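You operate a simulated robot arm through the tools that you are given. There is no shell and no other tool. Be economical: measure what you need, move in short steps, check, and stop when the job is done.

The job below is to be done with a simulated two-armed robot. You get a single attempt, and the scene is never put back.

Task
Pick up the cone flask that says "1" from the middle of the grey table with one hand, pass it to the other hand and put it on the front of the blue table. Set down upright: cone flask.

Only the result counts: the job must be done as asked and must still hold three seconds after the hand-in. Knocking over, shifting, dropping, spilling or breaking anything else fails it.

Robot
Two 7-joint arms with two-finger parallel grippers on one trunk, on a base that drives. Base frame: it is fixed to the floor where the robot stands at the start and does not move with it; the origin is under the middle of the robot, x ahead of it, y to its left, z up; the surface under the hand at the start is at about z = 800. Lengths are in mm, angles in rad, forces in N, time in s.
The left shoulder is at the start at [50, 165, 1155], the right one opposite. With the tool pointing down near the work surface each hand reaches from about 160 to 680 mm from the robot's upright axis, wherever it stands, measured 20 degrees to its own side. Places, roughly: front of the blue table (48x20 cm) [420, 3900, 800]. Payload 3.91 kg a hand.
The TCP of each hand is the grasp point between the finger pads, 30 mm short of the fingertips. In the tool frame z runs along the fingers and y along their closing line. The gripper opens to 110 mm. The fingers are 20 mm wide and 10 mm thick; the gripper's body (48 by 112 mm) begins 55 mm behind the TCP.
Orientation is told as [roll, pitch, yaw] about the base's x, y, z axes, in that order, counted from this pose: with the fingers straight down and closing along the base's y, the tool's x points along the base's -x, its y along +y and its z along -z.

Tools
- The arms move only by the tool arm_command. It takes "left_plan", "right_plan" or both (then of equal length, played together; a hand with none holds still); each is text: rows parted by semicolons, each of 7 numbers parted by spaces: the shift along the tool's x, y, z in units of 200 mm (1.0 is 200 mm), then the turn, a rotation vector about the tool's x, y, z in units of 45 degrees (1.0 is 45 degrees), then the opening in per cent of the stroke, from 0 (shut) to 100 (fully open). In form: x y z wx wy wz gripper; .... A call has 1 to 10 rows; each row is the pose to reach, as a shift and turn from the pose commanded when the call began, along the tool's axes at that moment. A call with a number of a shift or a turn outside -1 to 1 is refused whole. Each row takes 0.2 s and may step no farther than 50 mm and 0.15 rad from the row before; otherwise, or with a gripper value out of range, the whole call is refused. Where a pose cannot be reached the arm comes as near as it can. A force on the tool above 40 N (or 10 N above the force at the start of the call, whichever is more), or a blocked arm, ends the call early, and 0.2 s more pass. The fingers move at their own pace (about 45 mm/s each) and stop on an object; they squeeze with about 31 N. The grip force told is the motor's: it shows also when the fingers shut on nothing. Time passes only in rows, and 0.2 s behind the last, so rows that repeat a pose let the fingers close. It gives the time, the measured TCP pose, the force on the tool (base axes), the opening and the grip force at its end, in the units of the frame above (readings bear some noise), with the torque about the TCP (base axes, N m) and any sound that the robot's microphone picked up, and new pictures: "show" is both (left out), scene, wrist or none (wrist: the cameras of the hands that moved).
- Cameras (640 x 400 px; columns grow to the right, rows downward): "scene" is now at [108.3, -19.5, 1311.8]; the picture's right is [-0.25, -0.97, 0.00], its down [-0.66, 0.17, -0.73] and it looks along [0.70, -0.18, -0.69] (base axes); focal length 292 px, centre (320, 200). "left" rides on the left gripper at [72, -17, -103] in its tool frame; the picture's right is [0.23, 0.97, 0.00], its down [-0.76, 0.18, -0.62] and it looks along [-0.61, 0.14, 0.78] (tool axes); focal length 222 px, centre (320, 200). "right" rides on the right gripper at [72, 17, -103] in its tool frame; the picture's right is [-0.23, 0.97, 0.00], its down [-0.76, -0.18, -0.62] and it looks along [-0.61, -0.14, 0.78] (tool axes); focal length 222 px, centre (320, 200). There is no depth. A picture from a camera that has moved, and an enlarged one, comes with that camera's place and axes in the base frame and with its lens.
- move_column(by): slides the trunk up (or, below 0, down) by that many mm; the arms and the scene camera ride with it, the base frame stays. It gives what a move gives, with no picture.
- roll_base(legs): drives the robot by 1 to 6 legs, each [ahead, left, turn to the left] in mm, mm and rad, along the robot's own axes; the way and the turn of a leg run together, so that a leg with both is an arc; at most 1500 mm and 3.142 rad a leg. The arms and the cameras ride along, it lands a little off, and it stops where it bumps. It gives what a move gives, and a new picture of the scene camera.
- aim_head(pan, tilt): turns the head with the scene camera to pan (to the left, within 1.396 rad either way) and tilt (down, from -0.506 to 1.204), counted from straight ahead of the robot. It gives what a move gives, and a new picture of the scene camera.
- zoom(camera, box): a new picture of the part [left, top, right, bottom] of that camera's present view, enlarged. The clock stands still meanwhile.
- finish_job(): hands the job in; it is judged then, once.

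Work in short steps. Places have to be worked out from the pictures, the camera data and where the tool is seen: move nearer, look again, correct. Check each grasp and each placing, and mend what went wrong. You have 120 turns and 260 pictures in all, those below and enlarged ones among them. Open the grippers and draw the arms clear of the work before you hand the job in, unless the task says otherwise; then end with one line.

The tools are called after "Call:" as a command line: name --argument value ..., lists and objects as JSON in quotes. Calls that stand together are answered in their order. arm_command: Moves the arms, as the interface text tells. Its arguments: {"type":"object","properties":{"left_plan":{"type":"string"},"right_plan":{"type":"string"},"show":{"type":"string","enum":["both","scene","wrist","none"]}},"required":[]} The other tools are called the same way: move_column (by) slides the trunk up or down; roll_base (legs) drives the base; aim_head (pan, tilt) turns the head that bears the scene camera; zoom (camera, box) takes an enlarged picture of a part of a camera's view; finish_job () hands the job in.

At the start:

```text
clock: 0.0
left_ee_pos: [486.0, 63.1, 1040.9]
left_tcp_rot: [0.001, 0.002, 0.003]
left_force: [0.1, 0.0, 0.6]
left_torque: [0.01, -0.01, 0.0]
left_opening: 109.9
left_gripper_force: 0.0
right_ee_pos: [389.1, -302.8, 1039.9]
right_tcp_rot: [0.0, 0.001, -0.001]
right_force: [-0.2, -0.3, 0.3]
right_torque: [-0.01, -0.02, -0.03]
right_opening: 110.2
right_gripper_force: 0.1
trunk travel left (down, up): [-375.0, 128.0]
robot x, y, heading: [2.5, 0.5, -0.003]
head pan, tilt: [-0.253, 0.756]
```

scene: 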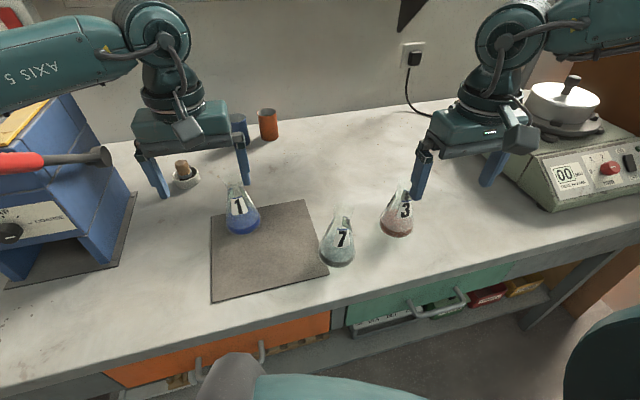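
right: 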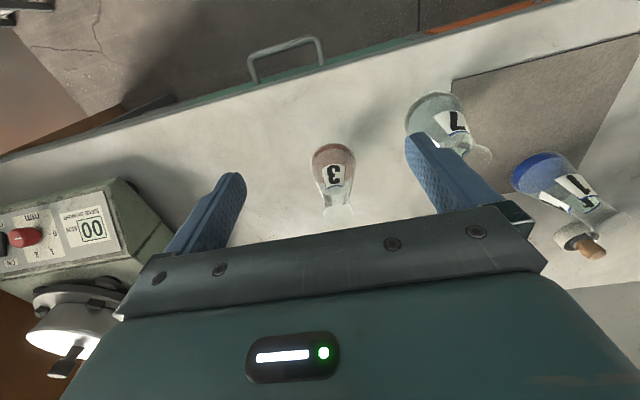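
left: 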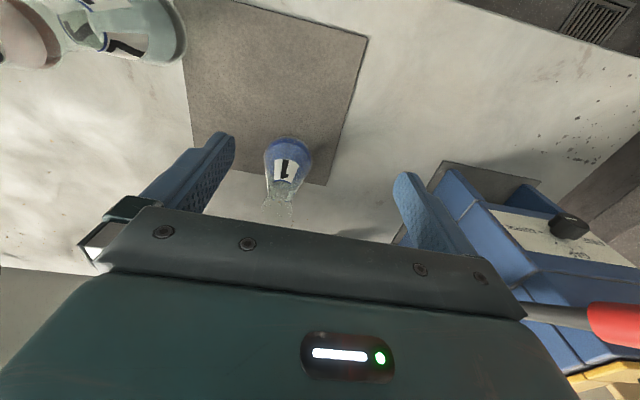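

I'll look closely at the flask to judge its size and place.

Call:
zoom --camera "scene" --box '[180, 140, 340, 240]'

Call:
zoom --camera "left" --box '[220, 100, 380, 240]'

Call:
aim_head --pan 1.396 --tilt 0.3

```text
4.00 times, centred on (260, 190) of scene
camera zoom: at [108.3, -19.5, 1311.8], right [-0.25, -0.97, 0.0], down [-0.66, 0.17, -0.73], along [0.7, -0.18, -0.69], focal length 1168 px, centre (560, 240)
```

zoom: 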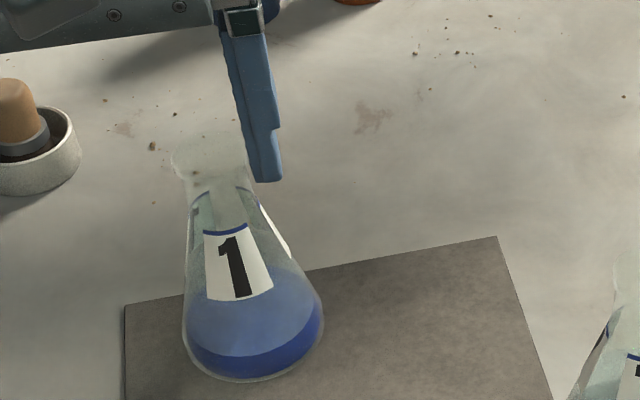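

```text
2.86 times, centred on (300, 170) of left
camera zoom: at [414.9, 46.1, 1144.0], right [-0.23, 0.97, 0.0], down [0.76, 0.18, 0.62], along [0.61, 0.14, -0.78], focal length 635 px, centre (377, 286)
```

zoom: 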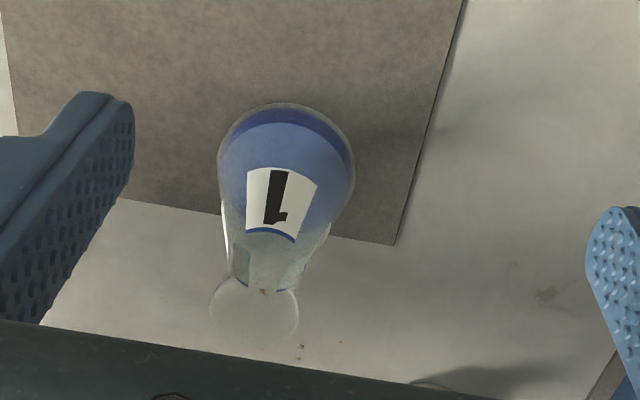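

```text
clock: 1.7
left_ee_pos: [486.4, 63.7, 1039.7]
left_tcp_rot: [0.0, 0.001, 0.004]
left_force: [1.2, -0.9, -0.7]
left_torque: [0.01, 0.0, 0.0]
left_opening: 110.2
left_gripper_force: 0.1
right_ee_pos: [389.1, -301.9, 1039.3]
right_tcp_rot: [0.0, 0.0, -0.001]
right_force: [0.1, 0.3, -0.6]
right_torque: [0.03, -0.04, 0.01]
right_opening: 109.8
right_gripper_force: 0.1
trunk travel left (down, up): [-375.0, 128.0]
robot x, y, heading: [0.3, 1.7, -0.003]
head pan, tilt: [1.396, 0.3]
camera scene: at [44.6, 93.1, 1352.6], right [0.98, -0.17, 0.0], down [-0.05, -0.29, -0.96], along [0.17, 0.94, -0.3], focal length 292 px, centre (320, 200)
```

scene: 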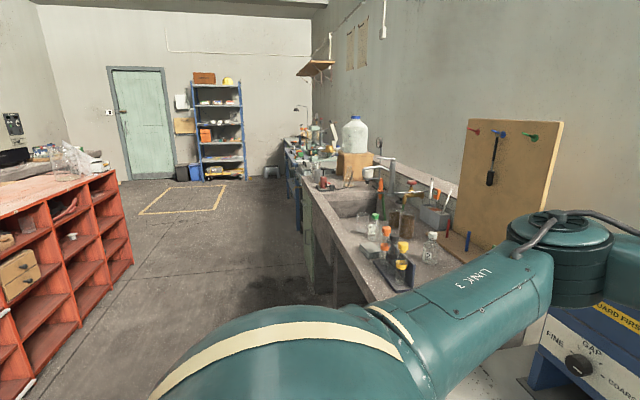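

Flask 1 stands near [595, 37], about 137 mm tall with a neck about 31 mm wide. The left hand will grip its body, tilted in from the front. The right hand will then take the neck from above. I start by tilting the left hand 45° clear of the flask.

Call:
arm_command --left_plan "0.04 -0.02 0 0 -0.17 0 100; 0.08 -0.04 0 0 -0.34 0 100; 0.12 -0.06 0 0 -0.51 0 100; 0.16 -0.08 0 0 -0.68 0 100; 0.2 -0.1 0 0 -0.85 0 100; 0.23 -0.13 0 0 -1 0 100; 0.23 -0.13 0 0 -1 0 100" --show "none"

Call:
aim_head --pan -0.1 --tilt 0.75

Call:
zoom --camera "left" --box '[0, 0, 640, 400]'

```text
clock: 3.3
left_ee_pos: [439.7, 37.9, 1040.4]
left_tcp_rot: [0.002, -0.785, 0.002]
left_force: [0.5, 0.0, 1.2]
left_torque: [0.0, -0.01, 0.01]
left_opening: 110.0
left_gripper_force: 0.0
right_ee_pos: [388.7, -302.3, 1038.6]
right_tcp_rot: [0.0, 0.002, -0.001]
right_force: [-0.4, 0.4, -1.0]
right_torque: [-0.01, 0.02, -0.03]
right_opening: 110.1
right_gripper_force: 0.0
trunk travel left (down, up): [-375.0, 128.0]
robot x, y, heading: [1.6, -0.9, 0.003]
head pan, tilt: [1.396, 0.3]
```

```text
clock: 4.9
left_ee_pos: [440.5, 37.3, 1041.3]
left_tcp_rot: [0.0, -0.785, 0.003]
left_force: [0.2, -0.3, 0.3]
left_torque: [0.02, -0.03, 0.0]
left_opening: 109.8
left_gripper_force: 0.0
right_ee_pos: [387.7, -301.9, 1040.5]
right_tcp_rot: [-0.001, 0.001, 0.0]
right_force: [-0.4, -0.6, 0.1]
right_torque: [-0.02, 0.01, 0.01]
right_opening: 109.6
right_gripper_force: 0.0
trunk travel left (down, up): [-375.0, 128.0]
robot x, y, heading: [0.4, 1.3, 0.001]
head pan, tilt: [-0.099, 0.75]
camera scene: at [110.8, -7.0, 1312.2], right [-0.1, -1.0, 0.0], down [-0.68, 0.07, -0.73], along [0.73, -0.07, -0.68], focal length 292 px, centre (320, 200)
```

scene: 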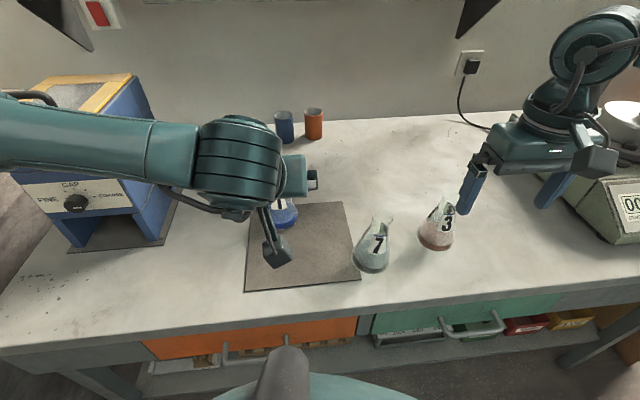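

```text
1.00 times, centred on (320, 200) of left (not enlarged: the box is as wide or as high as the picture)
camera zoom: at [316.8, 20.0, 1062.9], right [-0.16, 0.97, -0.16], down [0.1, 0.18, 0.98], along [0.98, 0.14, -0.12], focal length 222 px, centre (320, 200)
```

zoom: 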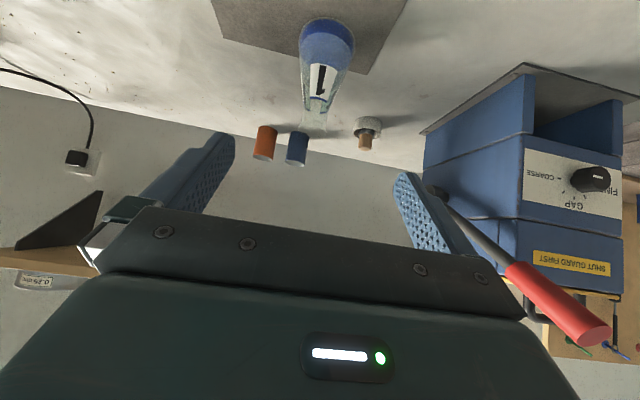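

The left camera puts the flask at about [599, 34.5]. I advance most of the way along the finger axis, then look.

Call:
arm_command --left_plan "0.04 -0.007 0.2 0 0 0 100; 0.08 -0.014 0.4 0 0 0 100; 0.08 -0.014 0.6 0 0 0 100; 0.08 -0.014 0.75 0 0 0 100; 0.08 -0.014 0.75 0 0 0 100"

```text
clock: 6.1
left_ee_pos: [535.2, 33.6, 924.4]
left_tcp_rot: [-0.001, -0.785, 0.001]
left_force: [0.5, -0.1, -0.2]
left_torque: [-0.01, -0.02, 0.03]
left_opening: 109.8
left_gripper_force: 0.1
right_ee_pos: [389.8, -301.3, 1039.5]
right_tcp_rot: [-0.001, 0.0, 0.0]
right_force: [-0.2, -0.3, -0.4]
right_torque: [-0.03, 0.03, 0.0]
right_opening: 109.9
right_gripper_force: 0.0
trunk travel left (down, up): [-375.0, 128.0]
robot x, y, heading: [2.9, -1.8, 0.001]
head pan, tilt: [-0.099, 0.75]
camera scene: at [110.7, -7.0, 1312.2], right [-0.1, -1.0, 0.0], down [-0.68, 0.07, -0.73], along [0.73, -0.07, -0.68], focal length 292 px, centre (320, 200)
camera left: at [411.2, 17.1, 945.5], right [-0.16, 0.97, -0.16], down [0.1, 0.18, 0.98], along [0.98, 0.14, -0.12], focal length 222 px, centre (320, 200)
```

scene: 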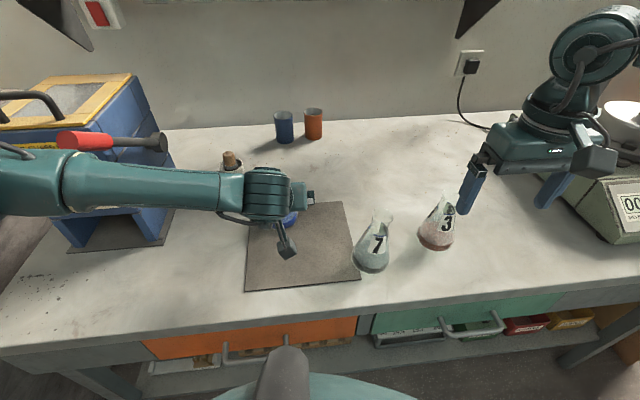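
left: 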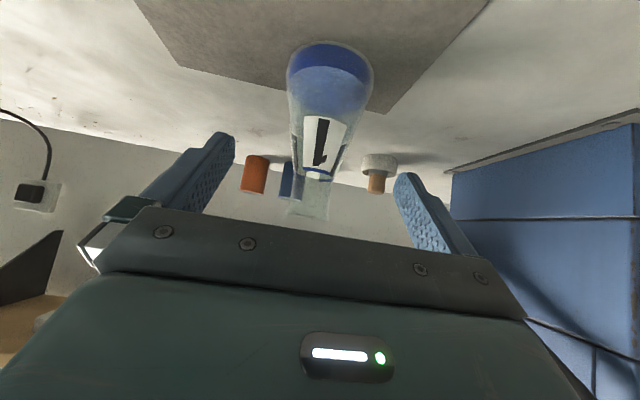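

The flask comes out at [596, 33.6], consistent with before. Before the last 88 mm I check the left forearm's clearance to the blue mill.

Call:
aim_head --pan 0.6 --tilt 0.7

```text
clock: 7.2
left_ee_pos: [535.1, 34.5, 923.9]
left_tcp_rot: [-0.001, -0.785, 0.002]
left_force: [0.1, -0.7, 0.7]
left_torque: [-0.01, 0.02, -0.01]
left_opening: 110.0
left_gripper_force: 0.1
right_ee_pos: [389.5, -303.3, 1039.4]
right_tcp_rot: [0.0, 0.0, 0.001]
right_force: [-0.8, 0.4, 0.1]
right_torque: [-0.02, 0.0, -0.04]
right_opening: 110.2
right_gripper_force: 0.1
trunk travel left (down, up): [-375.0, 128.0]
robot x, y, heading: [3.0, -0.7, -0.003]
head pan, tilt: [0.6, 0.7]
camera scene: at [98.4, 49.1, 1316.4], right [0.56, -0.83, 0.0], down [-0.53, -0.36, -0.76], along [0.63, 0.43, -0.64], focal length 292 px, centre (320, 200)
```

scene: 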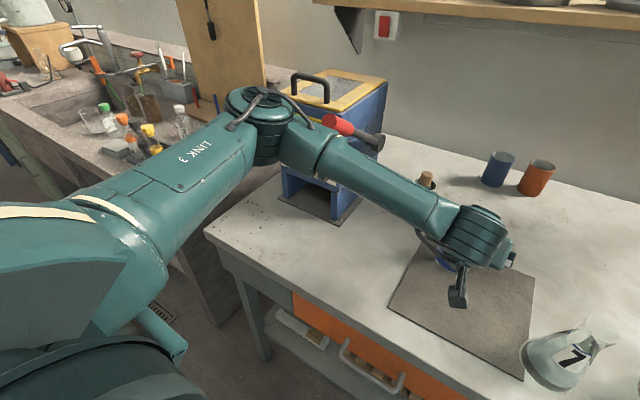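

The mill's red lever end is at about [491, 306, 1107], too close to the left forearm for this approach. I swap roles: the right hand will take the body, where its elbow side is free, and the left will take the neck. First I retract the left.

Call:
arm_command --left_plan "0 0 -0.2 0 0 0 100; 0 0 -0.4 0 0 0 100; 0 0 -0.6 0 0 0 100; 0 0 -0.75 0 0 0 100; 0 0 -0.75 0 0 0 100" --show "none"

Call:
arm_command --left_plan "0.053 0.16 -0.077 0 0.167 0 100; 0.106 0.32 -0.153 0 0.333 0 100; 0.159 0.48 -0.23 0 0.5 0 100; 0.212 0.64 -0.307 0 0.667 0 100; 0.265 0.8 -0.383 0 0.833 0 100; 0.318 0.95 -0.46 0 1 0 100; 0.318 0.95 -0.46 0 1 0 100" --show "scene"

```text
clock: 8.4
left_ee_pos: [427.9, 33.0, 1030.5]
left_tcp_rot: [0.002, -0.786, 0.003]
left_force: [-0.9, 0.5, 1.1]
left_torque: [0.01, -0.04, -0.02]
left_opening: 110.1
left_gripper_force: 0.1
right_ee_pos: [389.8, -302.1, 1039.0]
right_tcp_rot: [0.0, 0.001, -0.001]
right_force: [-0.5, 0.0, 0.2]
right_torque: [-0.02, -0.03, 0.0]
right_opening: 110.2
right_gripper_force: 0.1
trunk travel left (down, up): [-375.0, 128.0]
robot x, y, heading: [1.3, 3.9, -0.002]
head pan, tilt: [0.6, 0.7]
```

```text
clock: 10.0
left_ee_pos: [318.5, 223.4, 1049.2]
left_tcp_rot: [-0.001, 0.002, -0.001]
left_force: [0.0, -0.1, 0.4]
left_torque: [0.01, 0.0, 0.01]
left_opening: 109.9
left_gripper_force: 0.1
right_ee_pos: [388.1, -301.6, 1039.5]
right_tcp_rot: [0.001, 0.001, 0.001]
right_force: [0.7, 0.7, 0.1]
right_torque: [0.0, -0.03, 0.02]
right_opening: 110.1
right_gripper_force: 0.1
trunk travel left (down, up): [-375.0, 128.0]
robot x, y, heading: [-2.3, -1.2, 0.001]
head pan, tilt: [0.6, 0.7]
camera scene: at [98.5, 49.0, 1316.5], right [0.56, -0.83, 0.0], down [-0.53, -0.36, -0.77], along [0.63, 0.43, -0.64], focal length 292 px, centre (320, 200)
```

scene: 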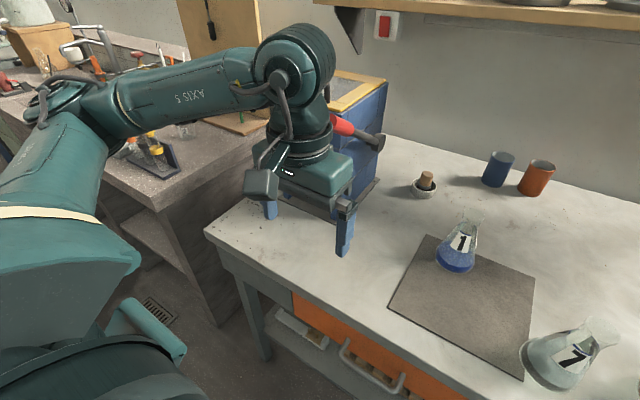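

The left hand is parked clear. Now I bring the right hand across, tilting 45°, to in front of flask 1.

Call:
arm_command --right_plan "0 0.16 0 0 -0.167 0 100; 0 0.33 0 0 -0.333 0 100; 0 0.5 0 0 -0.5 0 100; 0 0.67 0 0 -0.667 0 100; 0 0.84 0 0 -0.833 0 100; 0 1 0 0 -1 0 100" --show "none"

Call:
arm_command --right_plan "-0.04 0.2 0.08 0 0 0 100; -0.09 0.4 0.16 0 0 0 100; -0.095 0.6 0.238 0 0 0 100; -0.095 0.681 0.238 0 0 0 100; -0.095 0.681 0.238 0 0 0 100" --show "wrist"

Call:
aim_head --pan -0.4 --tilt 0.7

```text
clock: 11.4
left_ee_pos: [320.0, 222.9, 1049.7]
left_tcp_rot: [0.001, 0.002, 0.002]
left_force: [-0.3, -0.2, 0.1]
left_torque: [0.02, -0.01, 0.0]
left_opening: 109.8
left_gripper_force: 0.2
right_ee_pos: [391.0, -103.4, 1040.0]
right_tcp_rot: [0.003, -0.788, -0.004]
right_force: [0.1, 0.1, 1.1]
right_torque: [0.07, 0.03, 0.01]
right_opening: 109.8
right_gripper_force: 0.0
trunk travel left (down, up): [-375.0, 128.0]
robot x, y, heading: [-0.9, -0.2, 0.002]
head pan, tilt: [0.6, 0.7]
```

```text
clock: 12.6
left_ee_pos: [318.6, 223.6, 1049.1]
left_tcp_rot: [0.001, 0.0, 0.003]
left_force: [-0.3, -0.6, -0.1]
left_torque: [0.02, -0.01, 0.01]
left_opening: 110.0
left_gripper_force: 0.1
right_ee_pos: [433.4, -91.9, 1048.7]
right_tcp_rot: [0.003, -0.785, 0.0]
right_force: [-0.8, 0.2, -0.3]
right_torque: [0.0, -0.01, -0.01]
right_opening: 109.9
right_gripper_force: 0.0
right hand out of reach, approached as far as the arm can: row 1, 2, 3, 4, 5
trunk travel left (down, up): [-375.0, 128.0]
robot x, y, heading: [-0.4, 2.5, -0.001]
head pan, tilt: [0.6, 0.7]
camera right: at [309.3, -74.1, 1069.2], right [0.16, 0.97, 0.16], down [0.1, -0.18, 0.98], along [0.98, -0.14, -0.12], focal length 222 px, centre (320, 200)
```

right: 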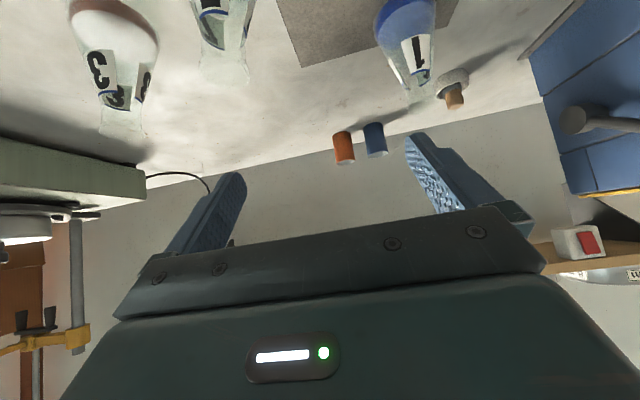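

```text
clock: 13.8
left_ee_pos: [318.9, 223.0, 1049.3]
left_tcp_rot: [0.001, -0.001, 0.002]
left_force: [-0.4, -0.2, -0.3]
left_torque: [0.02, -0.01, -0.01]
left_opening: 110.0
left_gripper_force: 0.1
right_ee_pos: [433.3, -91.4, 1047.9]
right_tcp_rot: [0.001, -0.786, 0.001]
right_force: [-0.1, -0.2, -0.4]
right_torque: [-0.04, 0.02, 0.02]
right_opening: 109.7
right_gripper_force: 0.0
trunk travel left (down, up): [-375.0, 128.0]
robot x, y, heading: [1.0, 0.4, 0.0]
head pan, tilt: [-0.4, 0.7]
camera scene: at [106.6, -31.8, 1316.5], right [-0.39, -0.92, 0.0], down [-0.59, 0.25, -0.76], along [0.7, -0.3, -0.64], focal length 292 px, centre (320, 200)
```

scene: 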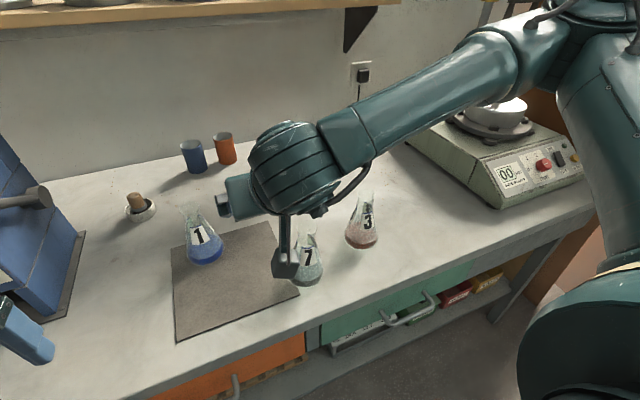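

The right arm can't come further left at this pose. I drive the base 125 mm left along the table front; both hands are clear of the lever and flasks for that shift.

Call:
roll_base --legs '[[0, 125, 0]]'

Call:
zoom --camera "right" --box '[0, 0, 640, 400]'

Call:
aim_head --pan 0.6 --tilt 0.6

```text
clock: 15.6
left_ee_pos: [318.2, 348.1, 1049.0]
left_tcp_rot: [-0.001, -0.001, 0.002]
left_force: [-0.7, -1.0, -0.4]
left_torque: [0.0, 0.03, 0.02]
left_opening: 110.1
left_gripper_force: 0.0
right_ee_pos: [433.9, 31.8, 1048.6]
right_tcp_rot: [0.0, -0.786, 0.0]
right_force: [0.0, -0.1, -0.4]
right_torque: [0.01, -0.03, 0.03]
right_opening: 110.1
right_gripper_force: 0.0
trunk travel left (down, up): [-375.0, 128.0]
robot x, y, heading: [0.8, 122.9, 0.002]
head pan, tilt: [-0.4, 0.7]
camera scene: at [106.5, 93.8, 1316.5], right [-0.39, -0.92, 0.0], down [-0.59, 0.25, -0.77], along [0.7, -0.3, -0.64], focal length 292 px, centre (320, 200)
```

scene: 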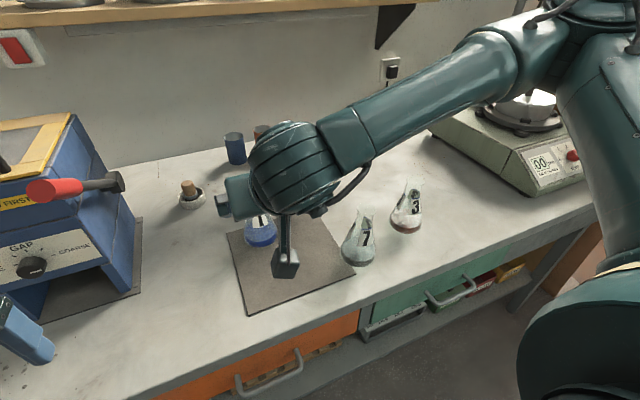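

```text
1.00 times, centred on (320, 200) of right (not enlarged: the box is as wide or as high as the picture)
camera zoom: at [309.2, 51.6, 1069.2], right [0.16, 0.97, 0.16], down [0.1, -0.18, 0.98], along [0.98, -0.14, -0.12], focal length 222 px, centre (320, 200)
```

zoom: 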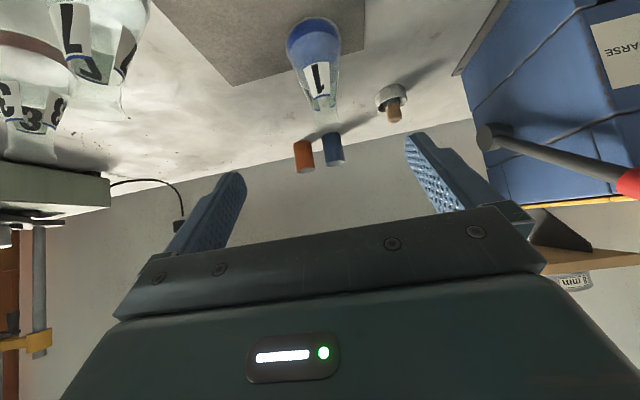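

```text
clock: 16.9
left_ee_pos: [318.0, 348.2, 1049.6]
left_tcp_rot: [0.0, 0.0, 0.001]
left_force: [0.8, 0.0, 0.3]
left_torque: [0.01, 0.01, -0.03]
left_opening: 110.1
left_gripper_force: 0.0
right_ee_pos: [433.7, 34.5, 1048.7]
right_tcp_rot: [0.002, -0.785, 0.0]
right_force: [0.7, -0.1, -0.6]
right_torque: [0.01, -0.01, -0.01]
right_opening: 109.8
right_gripper_force: 0.1
trunk travel left (down, up): [-375.0, 128.0]
robot x, y, heading: [0.4, 125.5, 0.003]
head pan, tilt: [0.6, 0.6]
camera scene: at [101.2, 176.4, 1325.1], right [0.56, -0.83, 0.0], down [-0.47, -0.32, -0.83], along [0.68, 0.47, -0.56], focal length 292 px, centre (320, 200)
```

scene: 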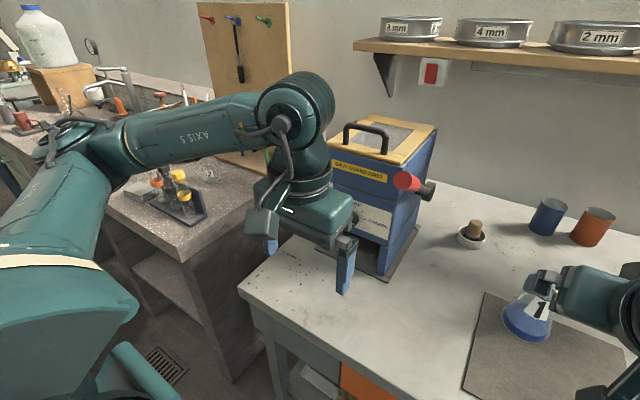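

The right hand is now lined up with flask 1 at y≈34. I advance part-way with a small first move and check that it tracks.

Call:
arm_command --right_plan "0.05 0 0.15 0 0 0 100; 0.094 0 0.35 0 0 0 100; 0.094 0 0.35 0 0 0 100" --show "wrist"

```text
clock: 17.7
left_ee_pos: [317.8, 348.8, 1048.4]
left_tcp_rot: [-0.001, 0.0, 0.001]
left_force: [-0.3, -0.2, -0.1]
left_torque: [0.02, -0.01, -0.03]
left_opening: 110.0
left_gripper_force: 0.0
right_ee_pos: [465.8, 13.8, 995.2]
right_tcp_rot: [0.001, -0.786, 0.0]
right_force: [0.3, 0.4, 0.5]
right_torque: [-0.01, 0.02, 0.02]
right_opening: 109.9
right_gripper_force: 0.0
right hand out of reach, approached as far as the arm can: row 1, 2, 3
trunk travel left (down, up): [-375.0, 128.0]
robot x, y, heading: [0.6, 124.9, 0.001]
head pan, tilt: [0.6, 0.6]
camera right: at [342.1, 30.8, 1015.8], right [0.16, 0.97, 0.16], down [0.1, -0.18, 0.98], along [0.98, -0.14, -0.12], focal length 222 px, centre (320, 200)
```

right: 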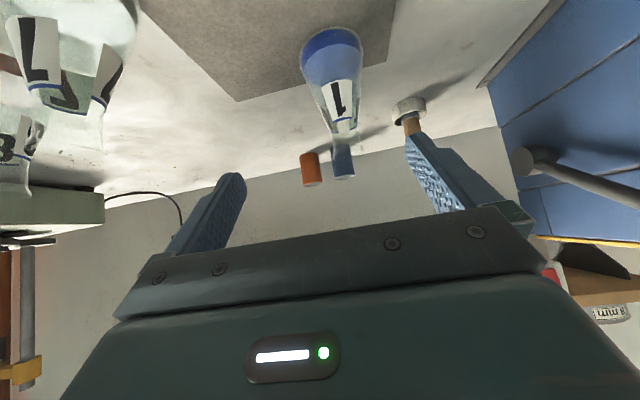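

The right arm works best further out to its own side. I turn the base 0.25 rad left, which also swings the left arm away from the mill.

Call:
roll_base --legs '[[0, 0, 0.25]]'

Call:
aim_head --pan -0.4 --tilt 0.75

```text
clock: 18.9
left_ee_pos: [252.6, 421.1, 1049.3]
left_tcp_rot: [0.001, 0.001, 0.255]
left_force: [-0.2, 0.2, -0.2]
left_torque: [0.0, -0.03, 0.02]
left_opening: 109.9
left_gripper_force: 0.1
right_ee_pos: [479.6, 133.5, 996.0]
right_tcp_rot: [0.001, -0.786, 0.251]
right_force: [0.3, 0.4, -0.3]
right_torque: [0.01, 0.0, -0.05]
right_opening: 110.0
right_gripper_force: 0.0
trunk travel left (down, up): [-375.0, 128.0]
robot x, y, heading: [2.4, 125.9, 0.252]
head pan, tilt: [0.6, 0.6]
camera scene: at [85.5, 200.5, 1325.1], right [0.75, -0.66, 0.0], down [-0.37, -0.43, -0.82], along [0.54, 0.62, -0.57], focal length 292 px, centre (320, 200)
```

scene: 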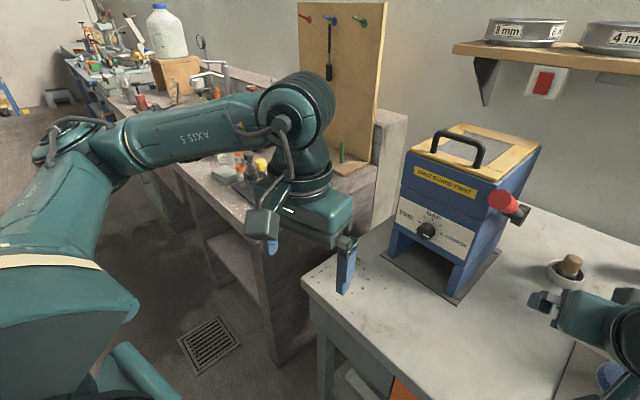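

```text
clock: 20.2
left_ee_pos: [253.1, 419.8, 1049.3]
left_tcp_rot: [0.0, 0.0, 0.254]
left_force: [0.4, -0.2, -0.2]
left_torque: [-0.03, 0.01, 0.0]
left_opening: 110.1
left_gripper_force: 0.0
right_ee_pos: [479.3, 132.0, 995.2]
right_tcp_rot: [0.002, -0.786, 0.251]
right_force: [0.5, -0.4, -0.2]
right_torque: [0.01, 0.02, 0.01]
right_opening: 109.8
right_gripper_force: 0.0
trunk travel left (down, up): [-375.0, 128.0]
robot x, y, heading: [0.7, 121.8, 0.249]
head pan, tilt: [-0.4, 0.75]
camera scene: at [109.3, 121.6, 1312.2], right [-0.15, -0.99, 0.0], down [-0.67, 0.1, -0.73], along [0.72, -0.11, -0.68], focal length 292 px, centre (320, 200)
```

scene: 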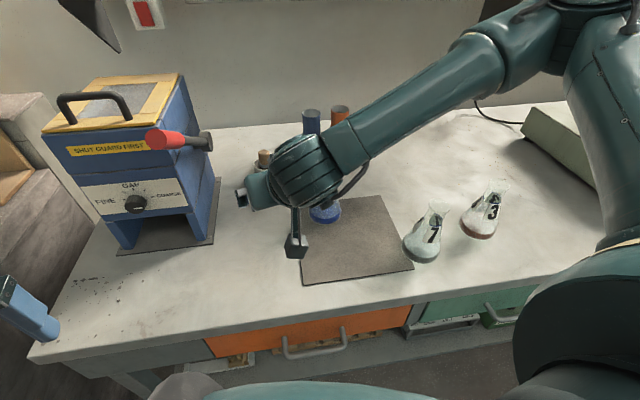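

I align the right hand laterally with the flask on the new heading, keeping it 89 mm short and above the rim, then look.

Call:
arm_command --right_plan "0.04 -0.2 0 0 0 0 100; 0.08 -0.4 0 0 0 0 100; 0.12 -0.55 0 0 0 0 100; 0.164 -0.619 0 0 0 0 100; 0.164 -0.619 0 0 0 0 100" --show "wrist"

```text
clock: 21.4
left_ee_pos: [252.5, 420.6, 1049.4]
left_tcp_rot: [-0.001, 0.002, 0.255]
left_force: [-0.4, -0.2, 0.1]
left_torque: [0.03, 0.0, 0.01]
left_opening: 110.0
left_gripper_force: 0.0
right_ee_pos: [488.4, 8.0, 971.9]
right_tcp_rot: [0.002, -0.786, 0.253]
right_force: [-0.8, 0.5, -0.3]
right_torque: [0.01, -0.01, 0.04]
right_opening: 110.2
right_gripper_force: 0.1
trunk travel left (down, up): [-375.0, 128.0]
robot x, y, heading: [4.5, 126.5, 0.248]
head pan, tilt: [-0.4, 0.75]
camera right: at [363.5, -6.6, 992.7], right [-0.09, 0.98, 0.16], down [0.14, -0.15, 0.98], along [0.99, 0.11, -0.12], focal length 222 px, centre (320, 200)
```

right: 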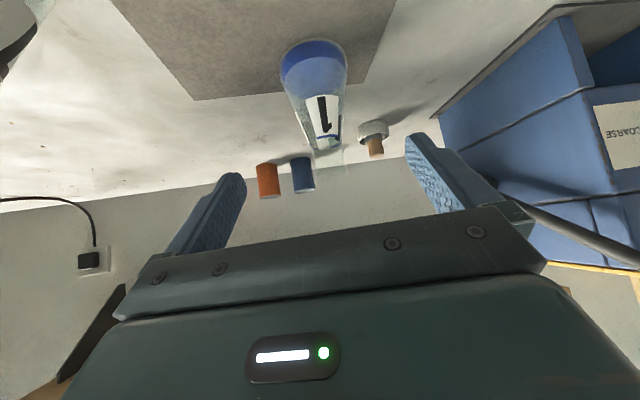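

The hand is aligned: the flask at about [598, 36] sits straight down the finger axis, 159 mm away. I advance around the body with open fingers.

Call:
arm_command --right_plan "0 0 0.2 0 0 0 100; 0 0 0.4 0 0 0 100; 0 0 0.6 0 0 0 100; 0 0 0.79 0 0 0 100; 0 0 0.79 0 0 0 100"

```text
clock: 22.6
left_ee_pos: [251.9, 421.1, 1049.2]
left_tcp_rot: [0.001, 0.001, 0.252]
left_force: [0.2, -0.2, 0.0]
left_torque: [-0.01, -0.01, -0.02]
left_opening: 110.0
left_gripper_force: 0.0
right_ee_pos: [591.2, 24.4, 873.0]
right_tcp_rot: [0.002, -0.785, 0.252]
right_force: [0.2, 0.8, -0.8]
right_torque: [0.0, 0.0, 0.0]
right_opening: 110.0
right_gripper_force: 0.1
right hand out of reach, approached as far as the arm can: row 4, 5
trunk travel left (down, up): [-375.0, 128.0]
robot x, y, heading: [2.4, 125.4, 0.25]
head pan, tilt: [-0.4, 0.75]
camera scene: at [109.4, 121.7, 1312.2], right [-0.15, -0.99, 0.0], down [-0.67, 0.1, -0.73], along [0.72, -0.11, -0.68], focal length 292 px, centre (320, 200)
camera right: at [467.3, 11.3, 894.3], right [-0.09, 0.98, 0.16], down [0.14, -0.15, 0.98], along [0.99, 0.11, -0.12], focal length 222 px, centre (320, 200)
```

scene: 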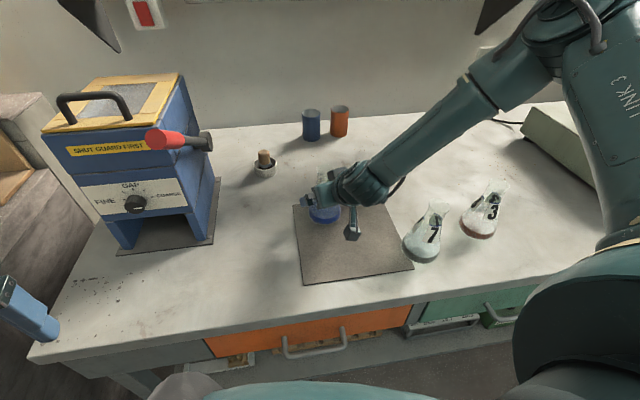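
right: 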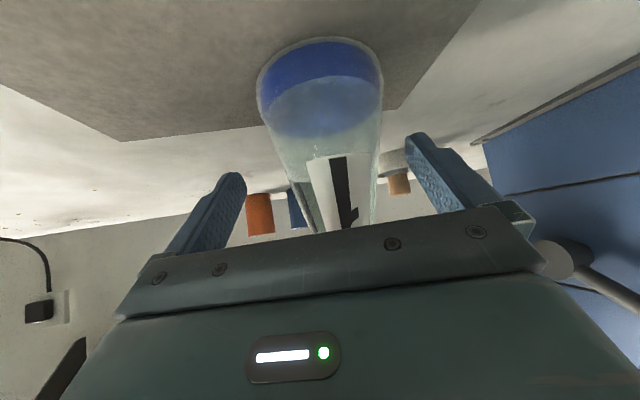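

The arm stopped about 10 mm short in each direction: TCP is [591, 24, 873] and the flask about [598, 36]. I close the gap with a tiny base move and lower the trunk by 13 mm.

Call:
roll_base --legs '[[8, 9, 0]]'

Call:
move_column --by -13

Call:
zoom --camera "right" --box '[0, 0, 640, 400]'

```text
clock: 23.4
left_ee_pos: [258.0, 431.9, 1049.2]
left_tcp_rot: [0.0, 0.0, 0.253]
left_force: [0.2, -0.8, 0.5]
left_torque: [0.0, 0.02, 0.03]
left_opening: 110.2
left_gripper_force: 0.0
right_ee_pos: [597.4, 35.4, 874.3]
right_tcp_rot: [0.001, -0.784, 0.25]
right_force: [-0.3, 0.5, 0.6]
right_torque: [0.01, -0.02, -0.01]
right_opening: 109.7
right_gripper_force: 0.0
trunk travel left (down, up): [-375.0, 128.0]
robot x, y, heading: [5.4, 137.6, 0.251]
head pan, tilt: [-0.4, 0.75]
camera scene: at [115.0, 132.7, 1312.2], right [-0.15, -0.99, 0.0], down [-0.67, 0.1, -0.73], along [0.72, -0.11, -0.68], focal length 292 px, centre (320, 200)
```

scene: 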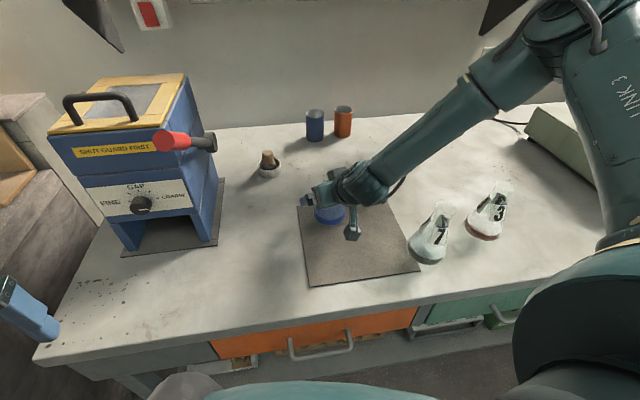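

```text
clock: 24.1
left_ee_pos: [257.0, 432.3, 1038.3]
left_tcp_rot: [-0.001, -0.004, 0.253]
left_force: [0.5, 0.2, -1.0]
left_torque: [0.01, -0.01, 0.0]
left_opening: 109.9
left_gripper_force: 0.0
right_ee_pos: [601.4, 37.8, 870.4]
right_tcp_rot: [0.002, -0.809, 0.25]
right_force: [-6.0, -1.6, 17.4]
right_torque: [0.12, -0.13, 0.06]
right_opening: 110.2
right_gripper_force: 0.1
trunk travel left (down, up): [-362.0, 141.0]
robot x, y, heading: [6.2, 134.6, 0.249]
head pan, tilt: [-0.4, 0.75]
stopped: the force on the tool passed its limit at 42 N (the readings are from after the stop); the commanded pose is now the measured one
```

```text
1.00 times, centred on (320, 200) of right (not enlarged: the box is as wide or as high as the picture)
camera zoom: at [475.9, 24.0, 888.6], right [-0.09, 0.98, 0.17], down [0.12, -0.16, 0.98], along [0.99, 0.11, -0.1], focal length 222 px, centre (320, 200)
```

zoom: 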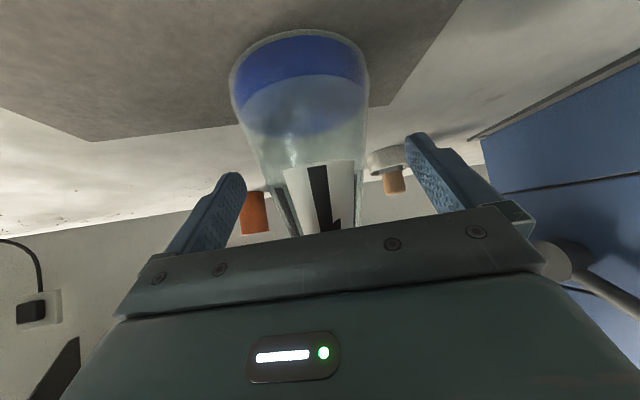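

The downward move met about 42 N, perhaps the palm on the rim or the camera stalk. I raise the trunk slightly to relieve it and look closely.

Call:
move_column --by 8

Call:
zoom --camera "scene" --box '[280, 140, 440, 270]'

Call:
zoom --camera "right" --box '[0, 0, 640, 400]'

```text
clock: 24.6
left_ee_pos: [257.8, 431.7, 1044.3]
left_tcp_rot: [0.0, 0.002, 0.252]
left_force: [0.4, -1.1, 0.3]
left_torque: [-0.04, -0.02, -0.01]
left_opening: 110.1
left_gripper_force: 0.0
right_ee_pos: [599.4, 36.0, 873.3]
right_tcp_rot: [0.003, -0.798, 0.251]
right_force: [0.0, 0.2, -0.6]
right_torque: [0.01, -0.02, 0.01]
right_opening: 109.8
right_gripper_force: 0.1
trunk travel left (down, up): [-370.0, 133.0]
robot x, y, heading: [2.3, 138.1, 0.251]
head pan, tilt: [-0.4, 0.75]
```

```text
3.08 times, centred on (360, 205) of scene
camera zoom: at [114.4, 132.0, 1307.6], right [-0.15, -0.99, 0.0], down [-0.67, 0.1, -0.73], along [0.72, -0.11, -0.68], focal length 899 px, centre (197, 185)
```

zoom: 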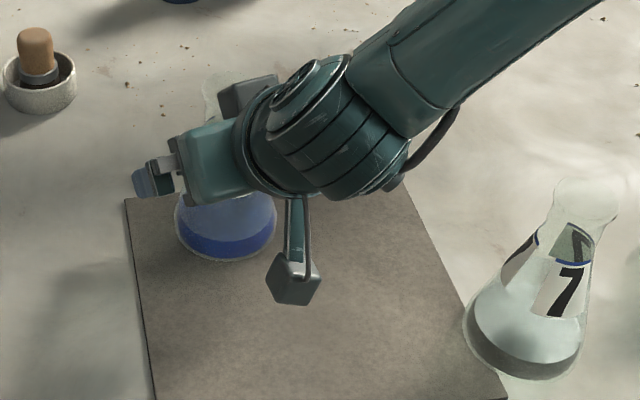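

```text
1.00 times, centred on (320, 200) of right (not enlarged: the box is as wide or as high as the picture)
camera zoom: at [475.0, 22.6, 893.0], right [-0.09, 0.98, 0.16], down [0.13, -0.15, 0.98], along [0.99, 0.11, -0.11], focal length 222 px, centre (320, 200)
```

zoom: 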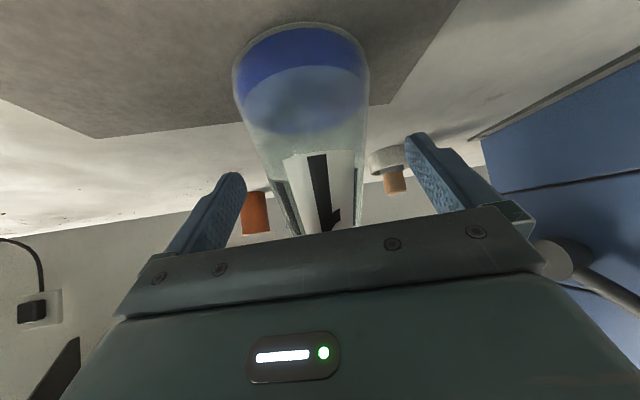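

The force is gone and the flask is still upright. The palm's upper edge was grazing the rim, so I slide the hand 17 mm along its own x (back and down) to clear it.

Call:
arm_command --right_plan "0.03 0 0 0 0 0 100; 0.06 0 0 0 0 0 100; 0.085 0 0 0 0 0 100; 0.085 0 0 0 0 0 100" --show "wrist"

Call:
zoom --camera "scene" --box '[280, 140, 440, 270]'

```text
clock: 25.6
left_ee_pos: [257.9, 431.8, 1044.4]
left_tcp_rot: [0.0, -0.002, 0.252]
left_force: [-0.3, 0.0, -0.5]
left_torque: [0.0, 0.0, 0.02]
left_opening: 110.0
left_gripper_force: 0.0
right_ee_pos: [587.8, 31.7, 865.6]
right_tcp_rot: [0.002, -0.799, 0.25]
right_force: [0.4, -0.5, 0.6]
right_torque: [0.02, 0.02, -0.02]
right_opening: 109.9
right_gripper_force: 0.1
right hand out of reach, approached as far as the arm can: row 3, 4
trunk travel left (down, up): [-370.0, 133.0]
robot x, y, heading: [5.9, 134.5, 0.25]
head pan, tilt: [-0.4, 0.75]
camera right: at [463.0, 17.9, 884.3], right [-0.09, 0.98, 0.17], down [0.13, -0.15, 0.98], along [0.99, 0.11, -0.11], focal length 222 px, centre (320, 200)
```

right: 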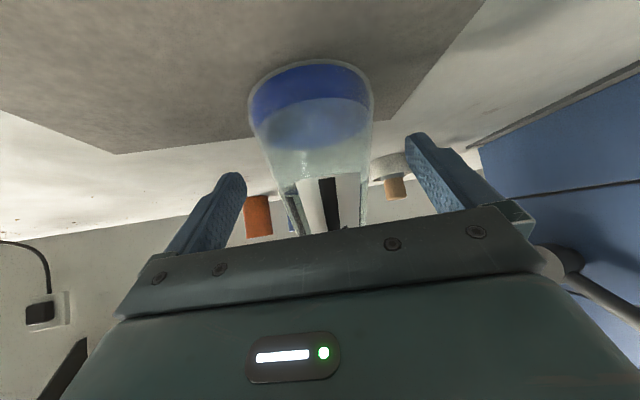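

```text
3.08 times, centred on (360, 205) of scene
camera zoom: at [114.5, 131.9, 1307.7], right [-0.15, -0.99, 0.0], down [-0.67, 0.1, -0.73], along [0.72, -0.11, -0.68], focal length 899 px, centre (197, 185)
```

zoom: 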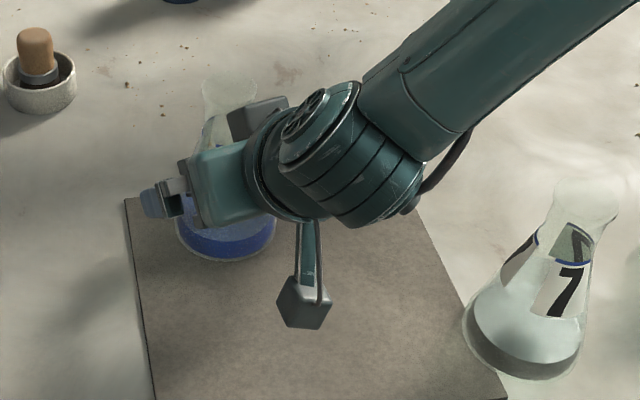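

The flask at [596, 36] is well between the fingers and the force is zero. I close the right gripper.

Call:
arm_command --right_plan "0 0 0 0 0 0 60; 0 0 0 0 0 0 40; 0 0 0 0 0 0 20; 0 0 0 0 0 0 0; 0 0 0 0 0 0 0; 0 0 0 0 0 0 0; 0 0 0 0 0 0 0" --show "wrist"

Call:
zoom --camera "scene" --box '[280, 140, 440, 270]'

```text
clock: 27.2
left_ee_pos: [257.7, 431.7, 1045.0]
left_tcp_rot: [-0.001, -0.001, 0.255]
left_force: [-0.3, 0.0, 0.9]
left_torque: [0.01, 0.0, 0.0]
left_opening: 110.0
left_gripper_force: 0.1
right_ee_pos: [587.9, 31.9, 865.8]
right_tcp_rot: [0.005, -0.8, 0.251]
right_force: [-1.4, 1.9, 0.0]
right_torque: [0.14, 0.09, 0.06]
right_opening: 66.9
right_gripper_force: 30.8
trunk travel left (down, up): [-370.0, 133.0]
robot x, y, heading: [2.9, 135.9, 0.25]
head pan, tilt: [-0.4, 0.75]
camera right: at [463.0, 18.2, 884.5], right [-0.09, 0.98, 0.17], down [0.13, -0.15, 0.98], along [0.99, 0.11, -0.11], focal length 222 px, centre (320, 200)
```

right: 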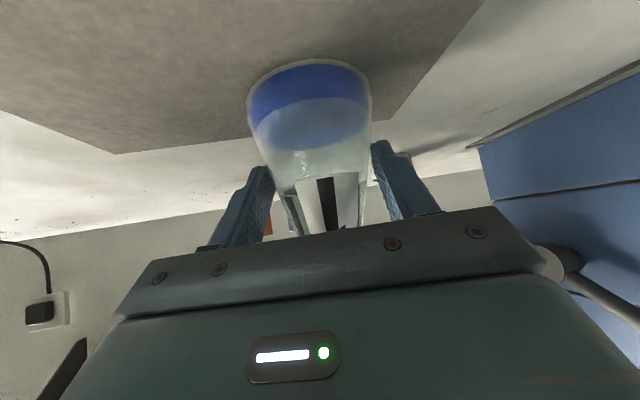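

```text
3.08 times, centred on (360, 205) of scene
camera zoom: at [114.4, 132.2, 1307.7], right [-0.15, -0.99, 0.0], down [-0.67, 0.1, -0.73], along [0.72, -0.11, -0.68], focal length 899 px, centre (197, 185)
```

zoom: 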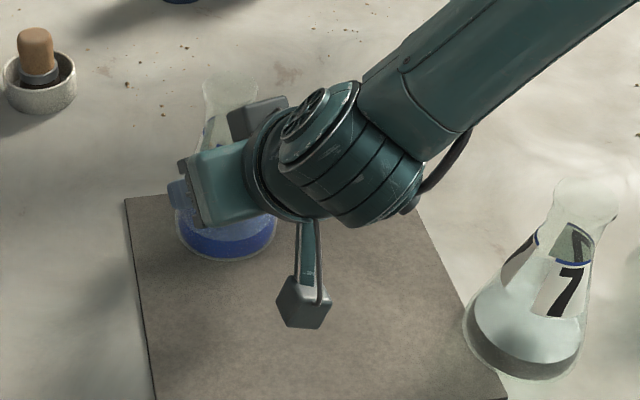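

The grip is solid but low on the cone (67 mm wide, near the centre of mass). I open, raise the hand 16 mm and re-grip higher so the flask hangs steadily.

Call:
arm_command --right_plan "0 0 0 0 0 0 60; 0 0 0 0 0 0 90; 0 0 0 0 0 0 90; -0.028 0 -0.028 0 0 0 90; -0.057 0 -0.056 0 0 0 90; -0.057 0 -0.056 0 0 0 90" --show "wrist"

Call:
arm_command --right_plan "0 0 0 0 0 0 60; 0 0 0 0 0 0 40; 0 0 0 0 0 0 20; 0 0 0 0 0 0 0; 0 0 0 0 0 0 0; 0 0 0 0 0 0 0; 0 0 0 0 0 0 0" --show "wrist"

```text
clock: 28.6
left_ee_pos: [257.8, 431.3, 1044.2]
left_tcp_rot: [0.0, 0.0, 0.253]
left_force: [-0.9, 0.2, 0.0]
left_torque: [0.03, 0.01, 0.0]
left_opening: 110.0
left_gripper_force: 0.0
right_ee_pos: [587.7, 31.3, 880.5]
right_tcp_rot: [0.002, -0.797, 0.247]
right_force: [-0.5, 0.5, -0.4]
right_torque: [0.0, -0.01, 0.0]
right_opening: 99.1
right_gripper_force: 0.1
trunk travel left (down, up): [-370.0, 133.0]
robot x, y, heading: [5.7, 137.3, 0.251]
head pan, tilt: [-0.4, 0.75]
camera right: at [462.7, 17.6, 900.3], right [-0.09, 0.98, 0.17], down [0.13, -0.15, 0.98], along [0.99, 0.11, -0.11], focal length 222 px, centre (320, 200)
```

right: 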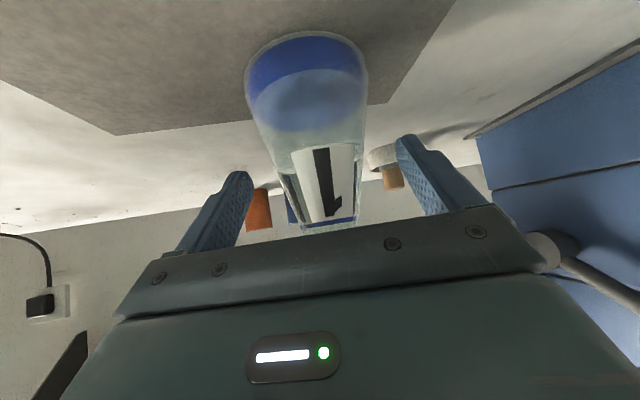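

```text
clock: 30.2
left_ee_pos: [258.0, 430.8, 1045.9]
left_tcp_rot: [-0.001, 0.001, 0.255]
left_force: [0.5, 0.0, -0.6]
left_torque: [-0.02, -0.01, -0.05]
left_opening: 110.3
left_gripper_force: 0.0
right_ee_pos: [587.5, 31.9, 881.7]
right_tcp_rot: [0.004, -0.799, 0.248]
right_force: [0.1, 2.4, 0.8]
right_torque: [0.16, -0.01, 0.01]
right_opening: 58.8
right_gripper_force: 30.8
trunk travel left (down, up): [-370.0, 133.0]
robot x, y, heading: [5.4, 138.7, 0.256]
head pan, tilt: [-0.4, 0.75]
camera right: at [462.9, 18.0, 900.5], right [-0.09, 0.98, 0.17], down [0.13, -0.15, 0.98], along [0.99, 0.11, -0.11], focal length 222 px, centre (320, 200)
```

right: 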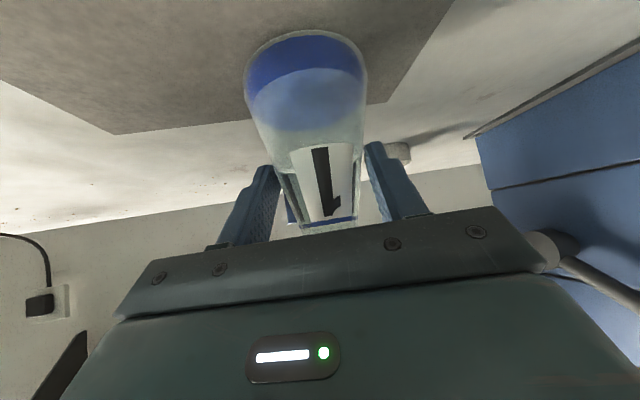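

Gripped at 58.8 mm. I lift 20 mm with the trunk, which keeps the motion purely vertical, and check.

Call:
move_column --by 20

Call:
zoom --camera "right" --box '[0, 0, 640, 400]'

Call:
zoom --camera "scene" --box '[280, 140, 440, 270]'

```text
clock: 30.9
left_ee_pos: [258.0, 431.9, 1065.0]
left_tcp_rot: [0.0, -0.001, 0.252]
left_force: [-0.1, 0.1, 0.5]
left_torque: [0.02, 0.02, -0.01]
left_opening: 109.8
left_gripper_force: 0.0
right_ee_pos: [586.8, 32.0, 903.3]
right_tcp_rot: [0.003, -0.799, 0.251]
right_force: [-2.7, -1.4, 4.4]
right_torque: [-0.18, 0.46, 0.04]
right_opening: 48.5
right_gripper_force: 30.9
trunk travel left (down, up): [-390.0, 113.0]
robot x, y, heading: [6.8, 139.5, 0.253]
head pan, tilt: [-0.4, 0.75]
```

```text
1.00 times, centred on (320, 200) of right (not enlarged: the box is as wide or as high as the picture)
camera zoom: at [462.5, 17.5, 921.1], right [-0.09, 0.98, 0.17], down [0.13, -0.15, 0.98], along [0.99, 0.11, -0.11], focal length 222 px, centre (320, 200)
```

zoom: 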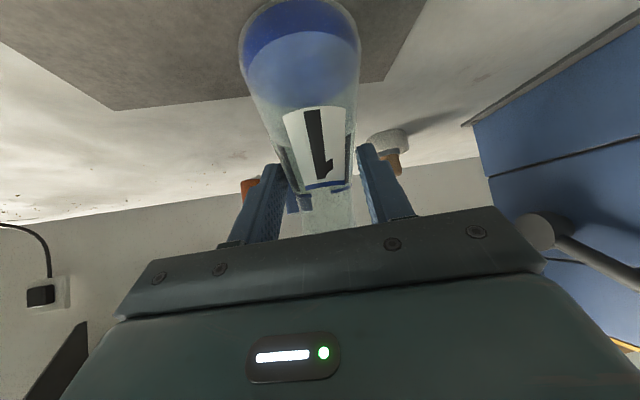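

```text
3.08 times, centred on (360, 205) of scene
camera zoom: at [113.7, 131.8, 1328.0], right [-0.15, -0.99, 0.0], down [-0.67, 0.1, -0.73], along [0.72, -0.11, -0.68], focal length 899 px, centre (197, 185)
```

zoom: 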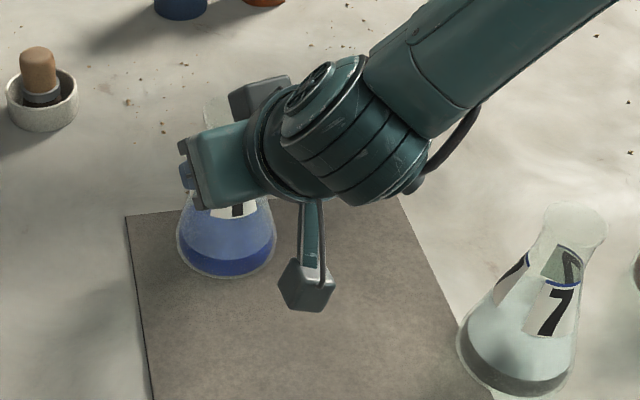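

It slid up the cone without lifting; the glass is slippery, so only the neck will hold. The flask still stands. I open and flatten the hand's tilt in place, in two halves, so the fingers come level with the neck.

Call:
arm_command --right_plan "0 0 0 0 0 0 60; 0 0 0 0 0 0 100; 0 0 0 0 0 0 100; -0.012 0 -0.011 0 -0.15 0 100; -0.024 0 -0.022 0 -0.3 0 100; -0.024 0 -0.022 0 -0.3 0 100"

```text
clock: 32.3
left_ee_pos: [258.6, 430.7, 1065.4]
left_tcp_rot: [0.0, 0.001, 0.254]
left_force: [0.6, -0.1, -0.8]
left_torque: [0.0, -0.01, 0.02]
left_opening: 110.1
left_gripper_force: 0.1
right_ee_pos: [601.5, 56.5, 956.0]
right_tcp_rot: [-0.008, -1.003, 0.247]
right_force: [-0.3, -0.2, 0.6]
right_torque: [-0.01, 0.01, -0.01]
right_opening: 110.1
right_gripper_force: 0.1
right hand out of reach, approached as far as the arm can: row 4, 5, 6
trunk travel left (down, up): [-390.0, 113.0]
robot x, y, heading: [2.3, 136.2, 0.254]
head pan, tilt: [-0.4, 0.75]
camera scene: at [114.4, 131.6, 1327.7], right [-0.15, -0.99, 0.0], down [-0.67, 0.1, -0.73], along [0.72, -0.11, -0.68], focal length 292 px, centre (320, 200)
camera right: at [473.9, 45.0, 949.9], right [-0.11, 0.98, 0.19], down [-0.07, -0.2, 0.98], along [0.99, 0.1, 0.09], focal length 222 px, centre (320, 200)
```

scene: 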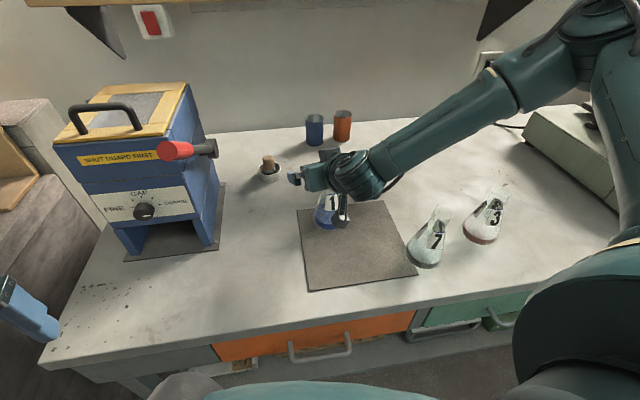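
right: 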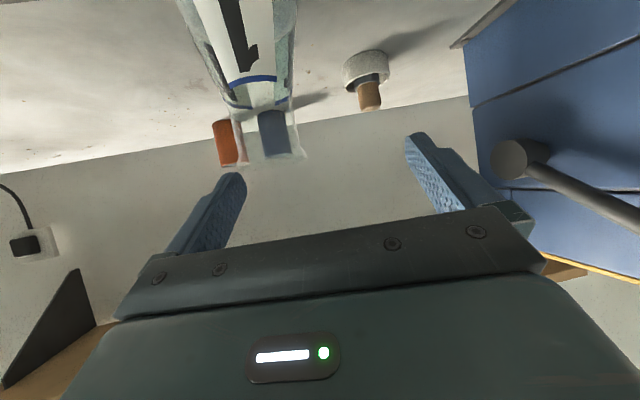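

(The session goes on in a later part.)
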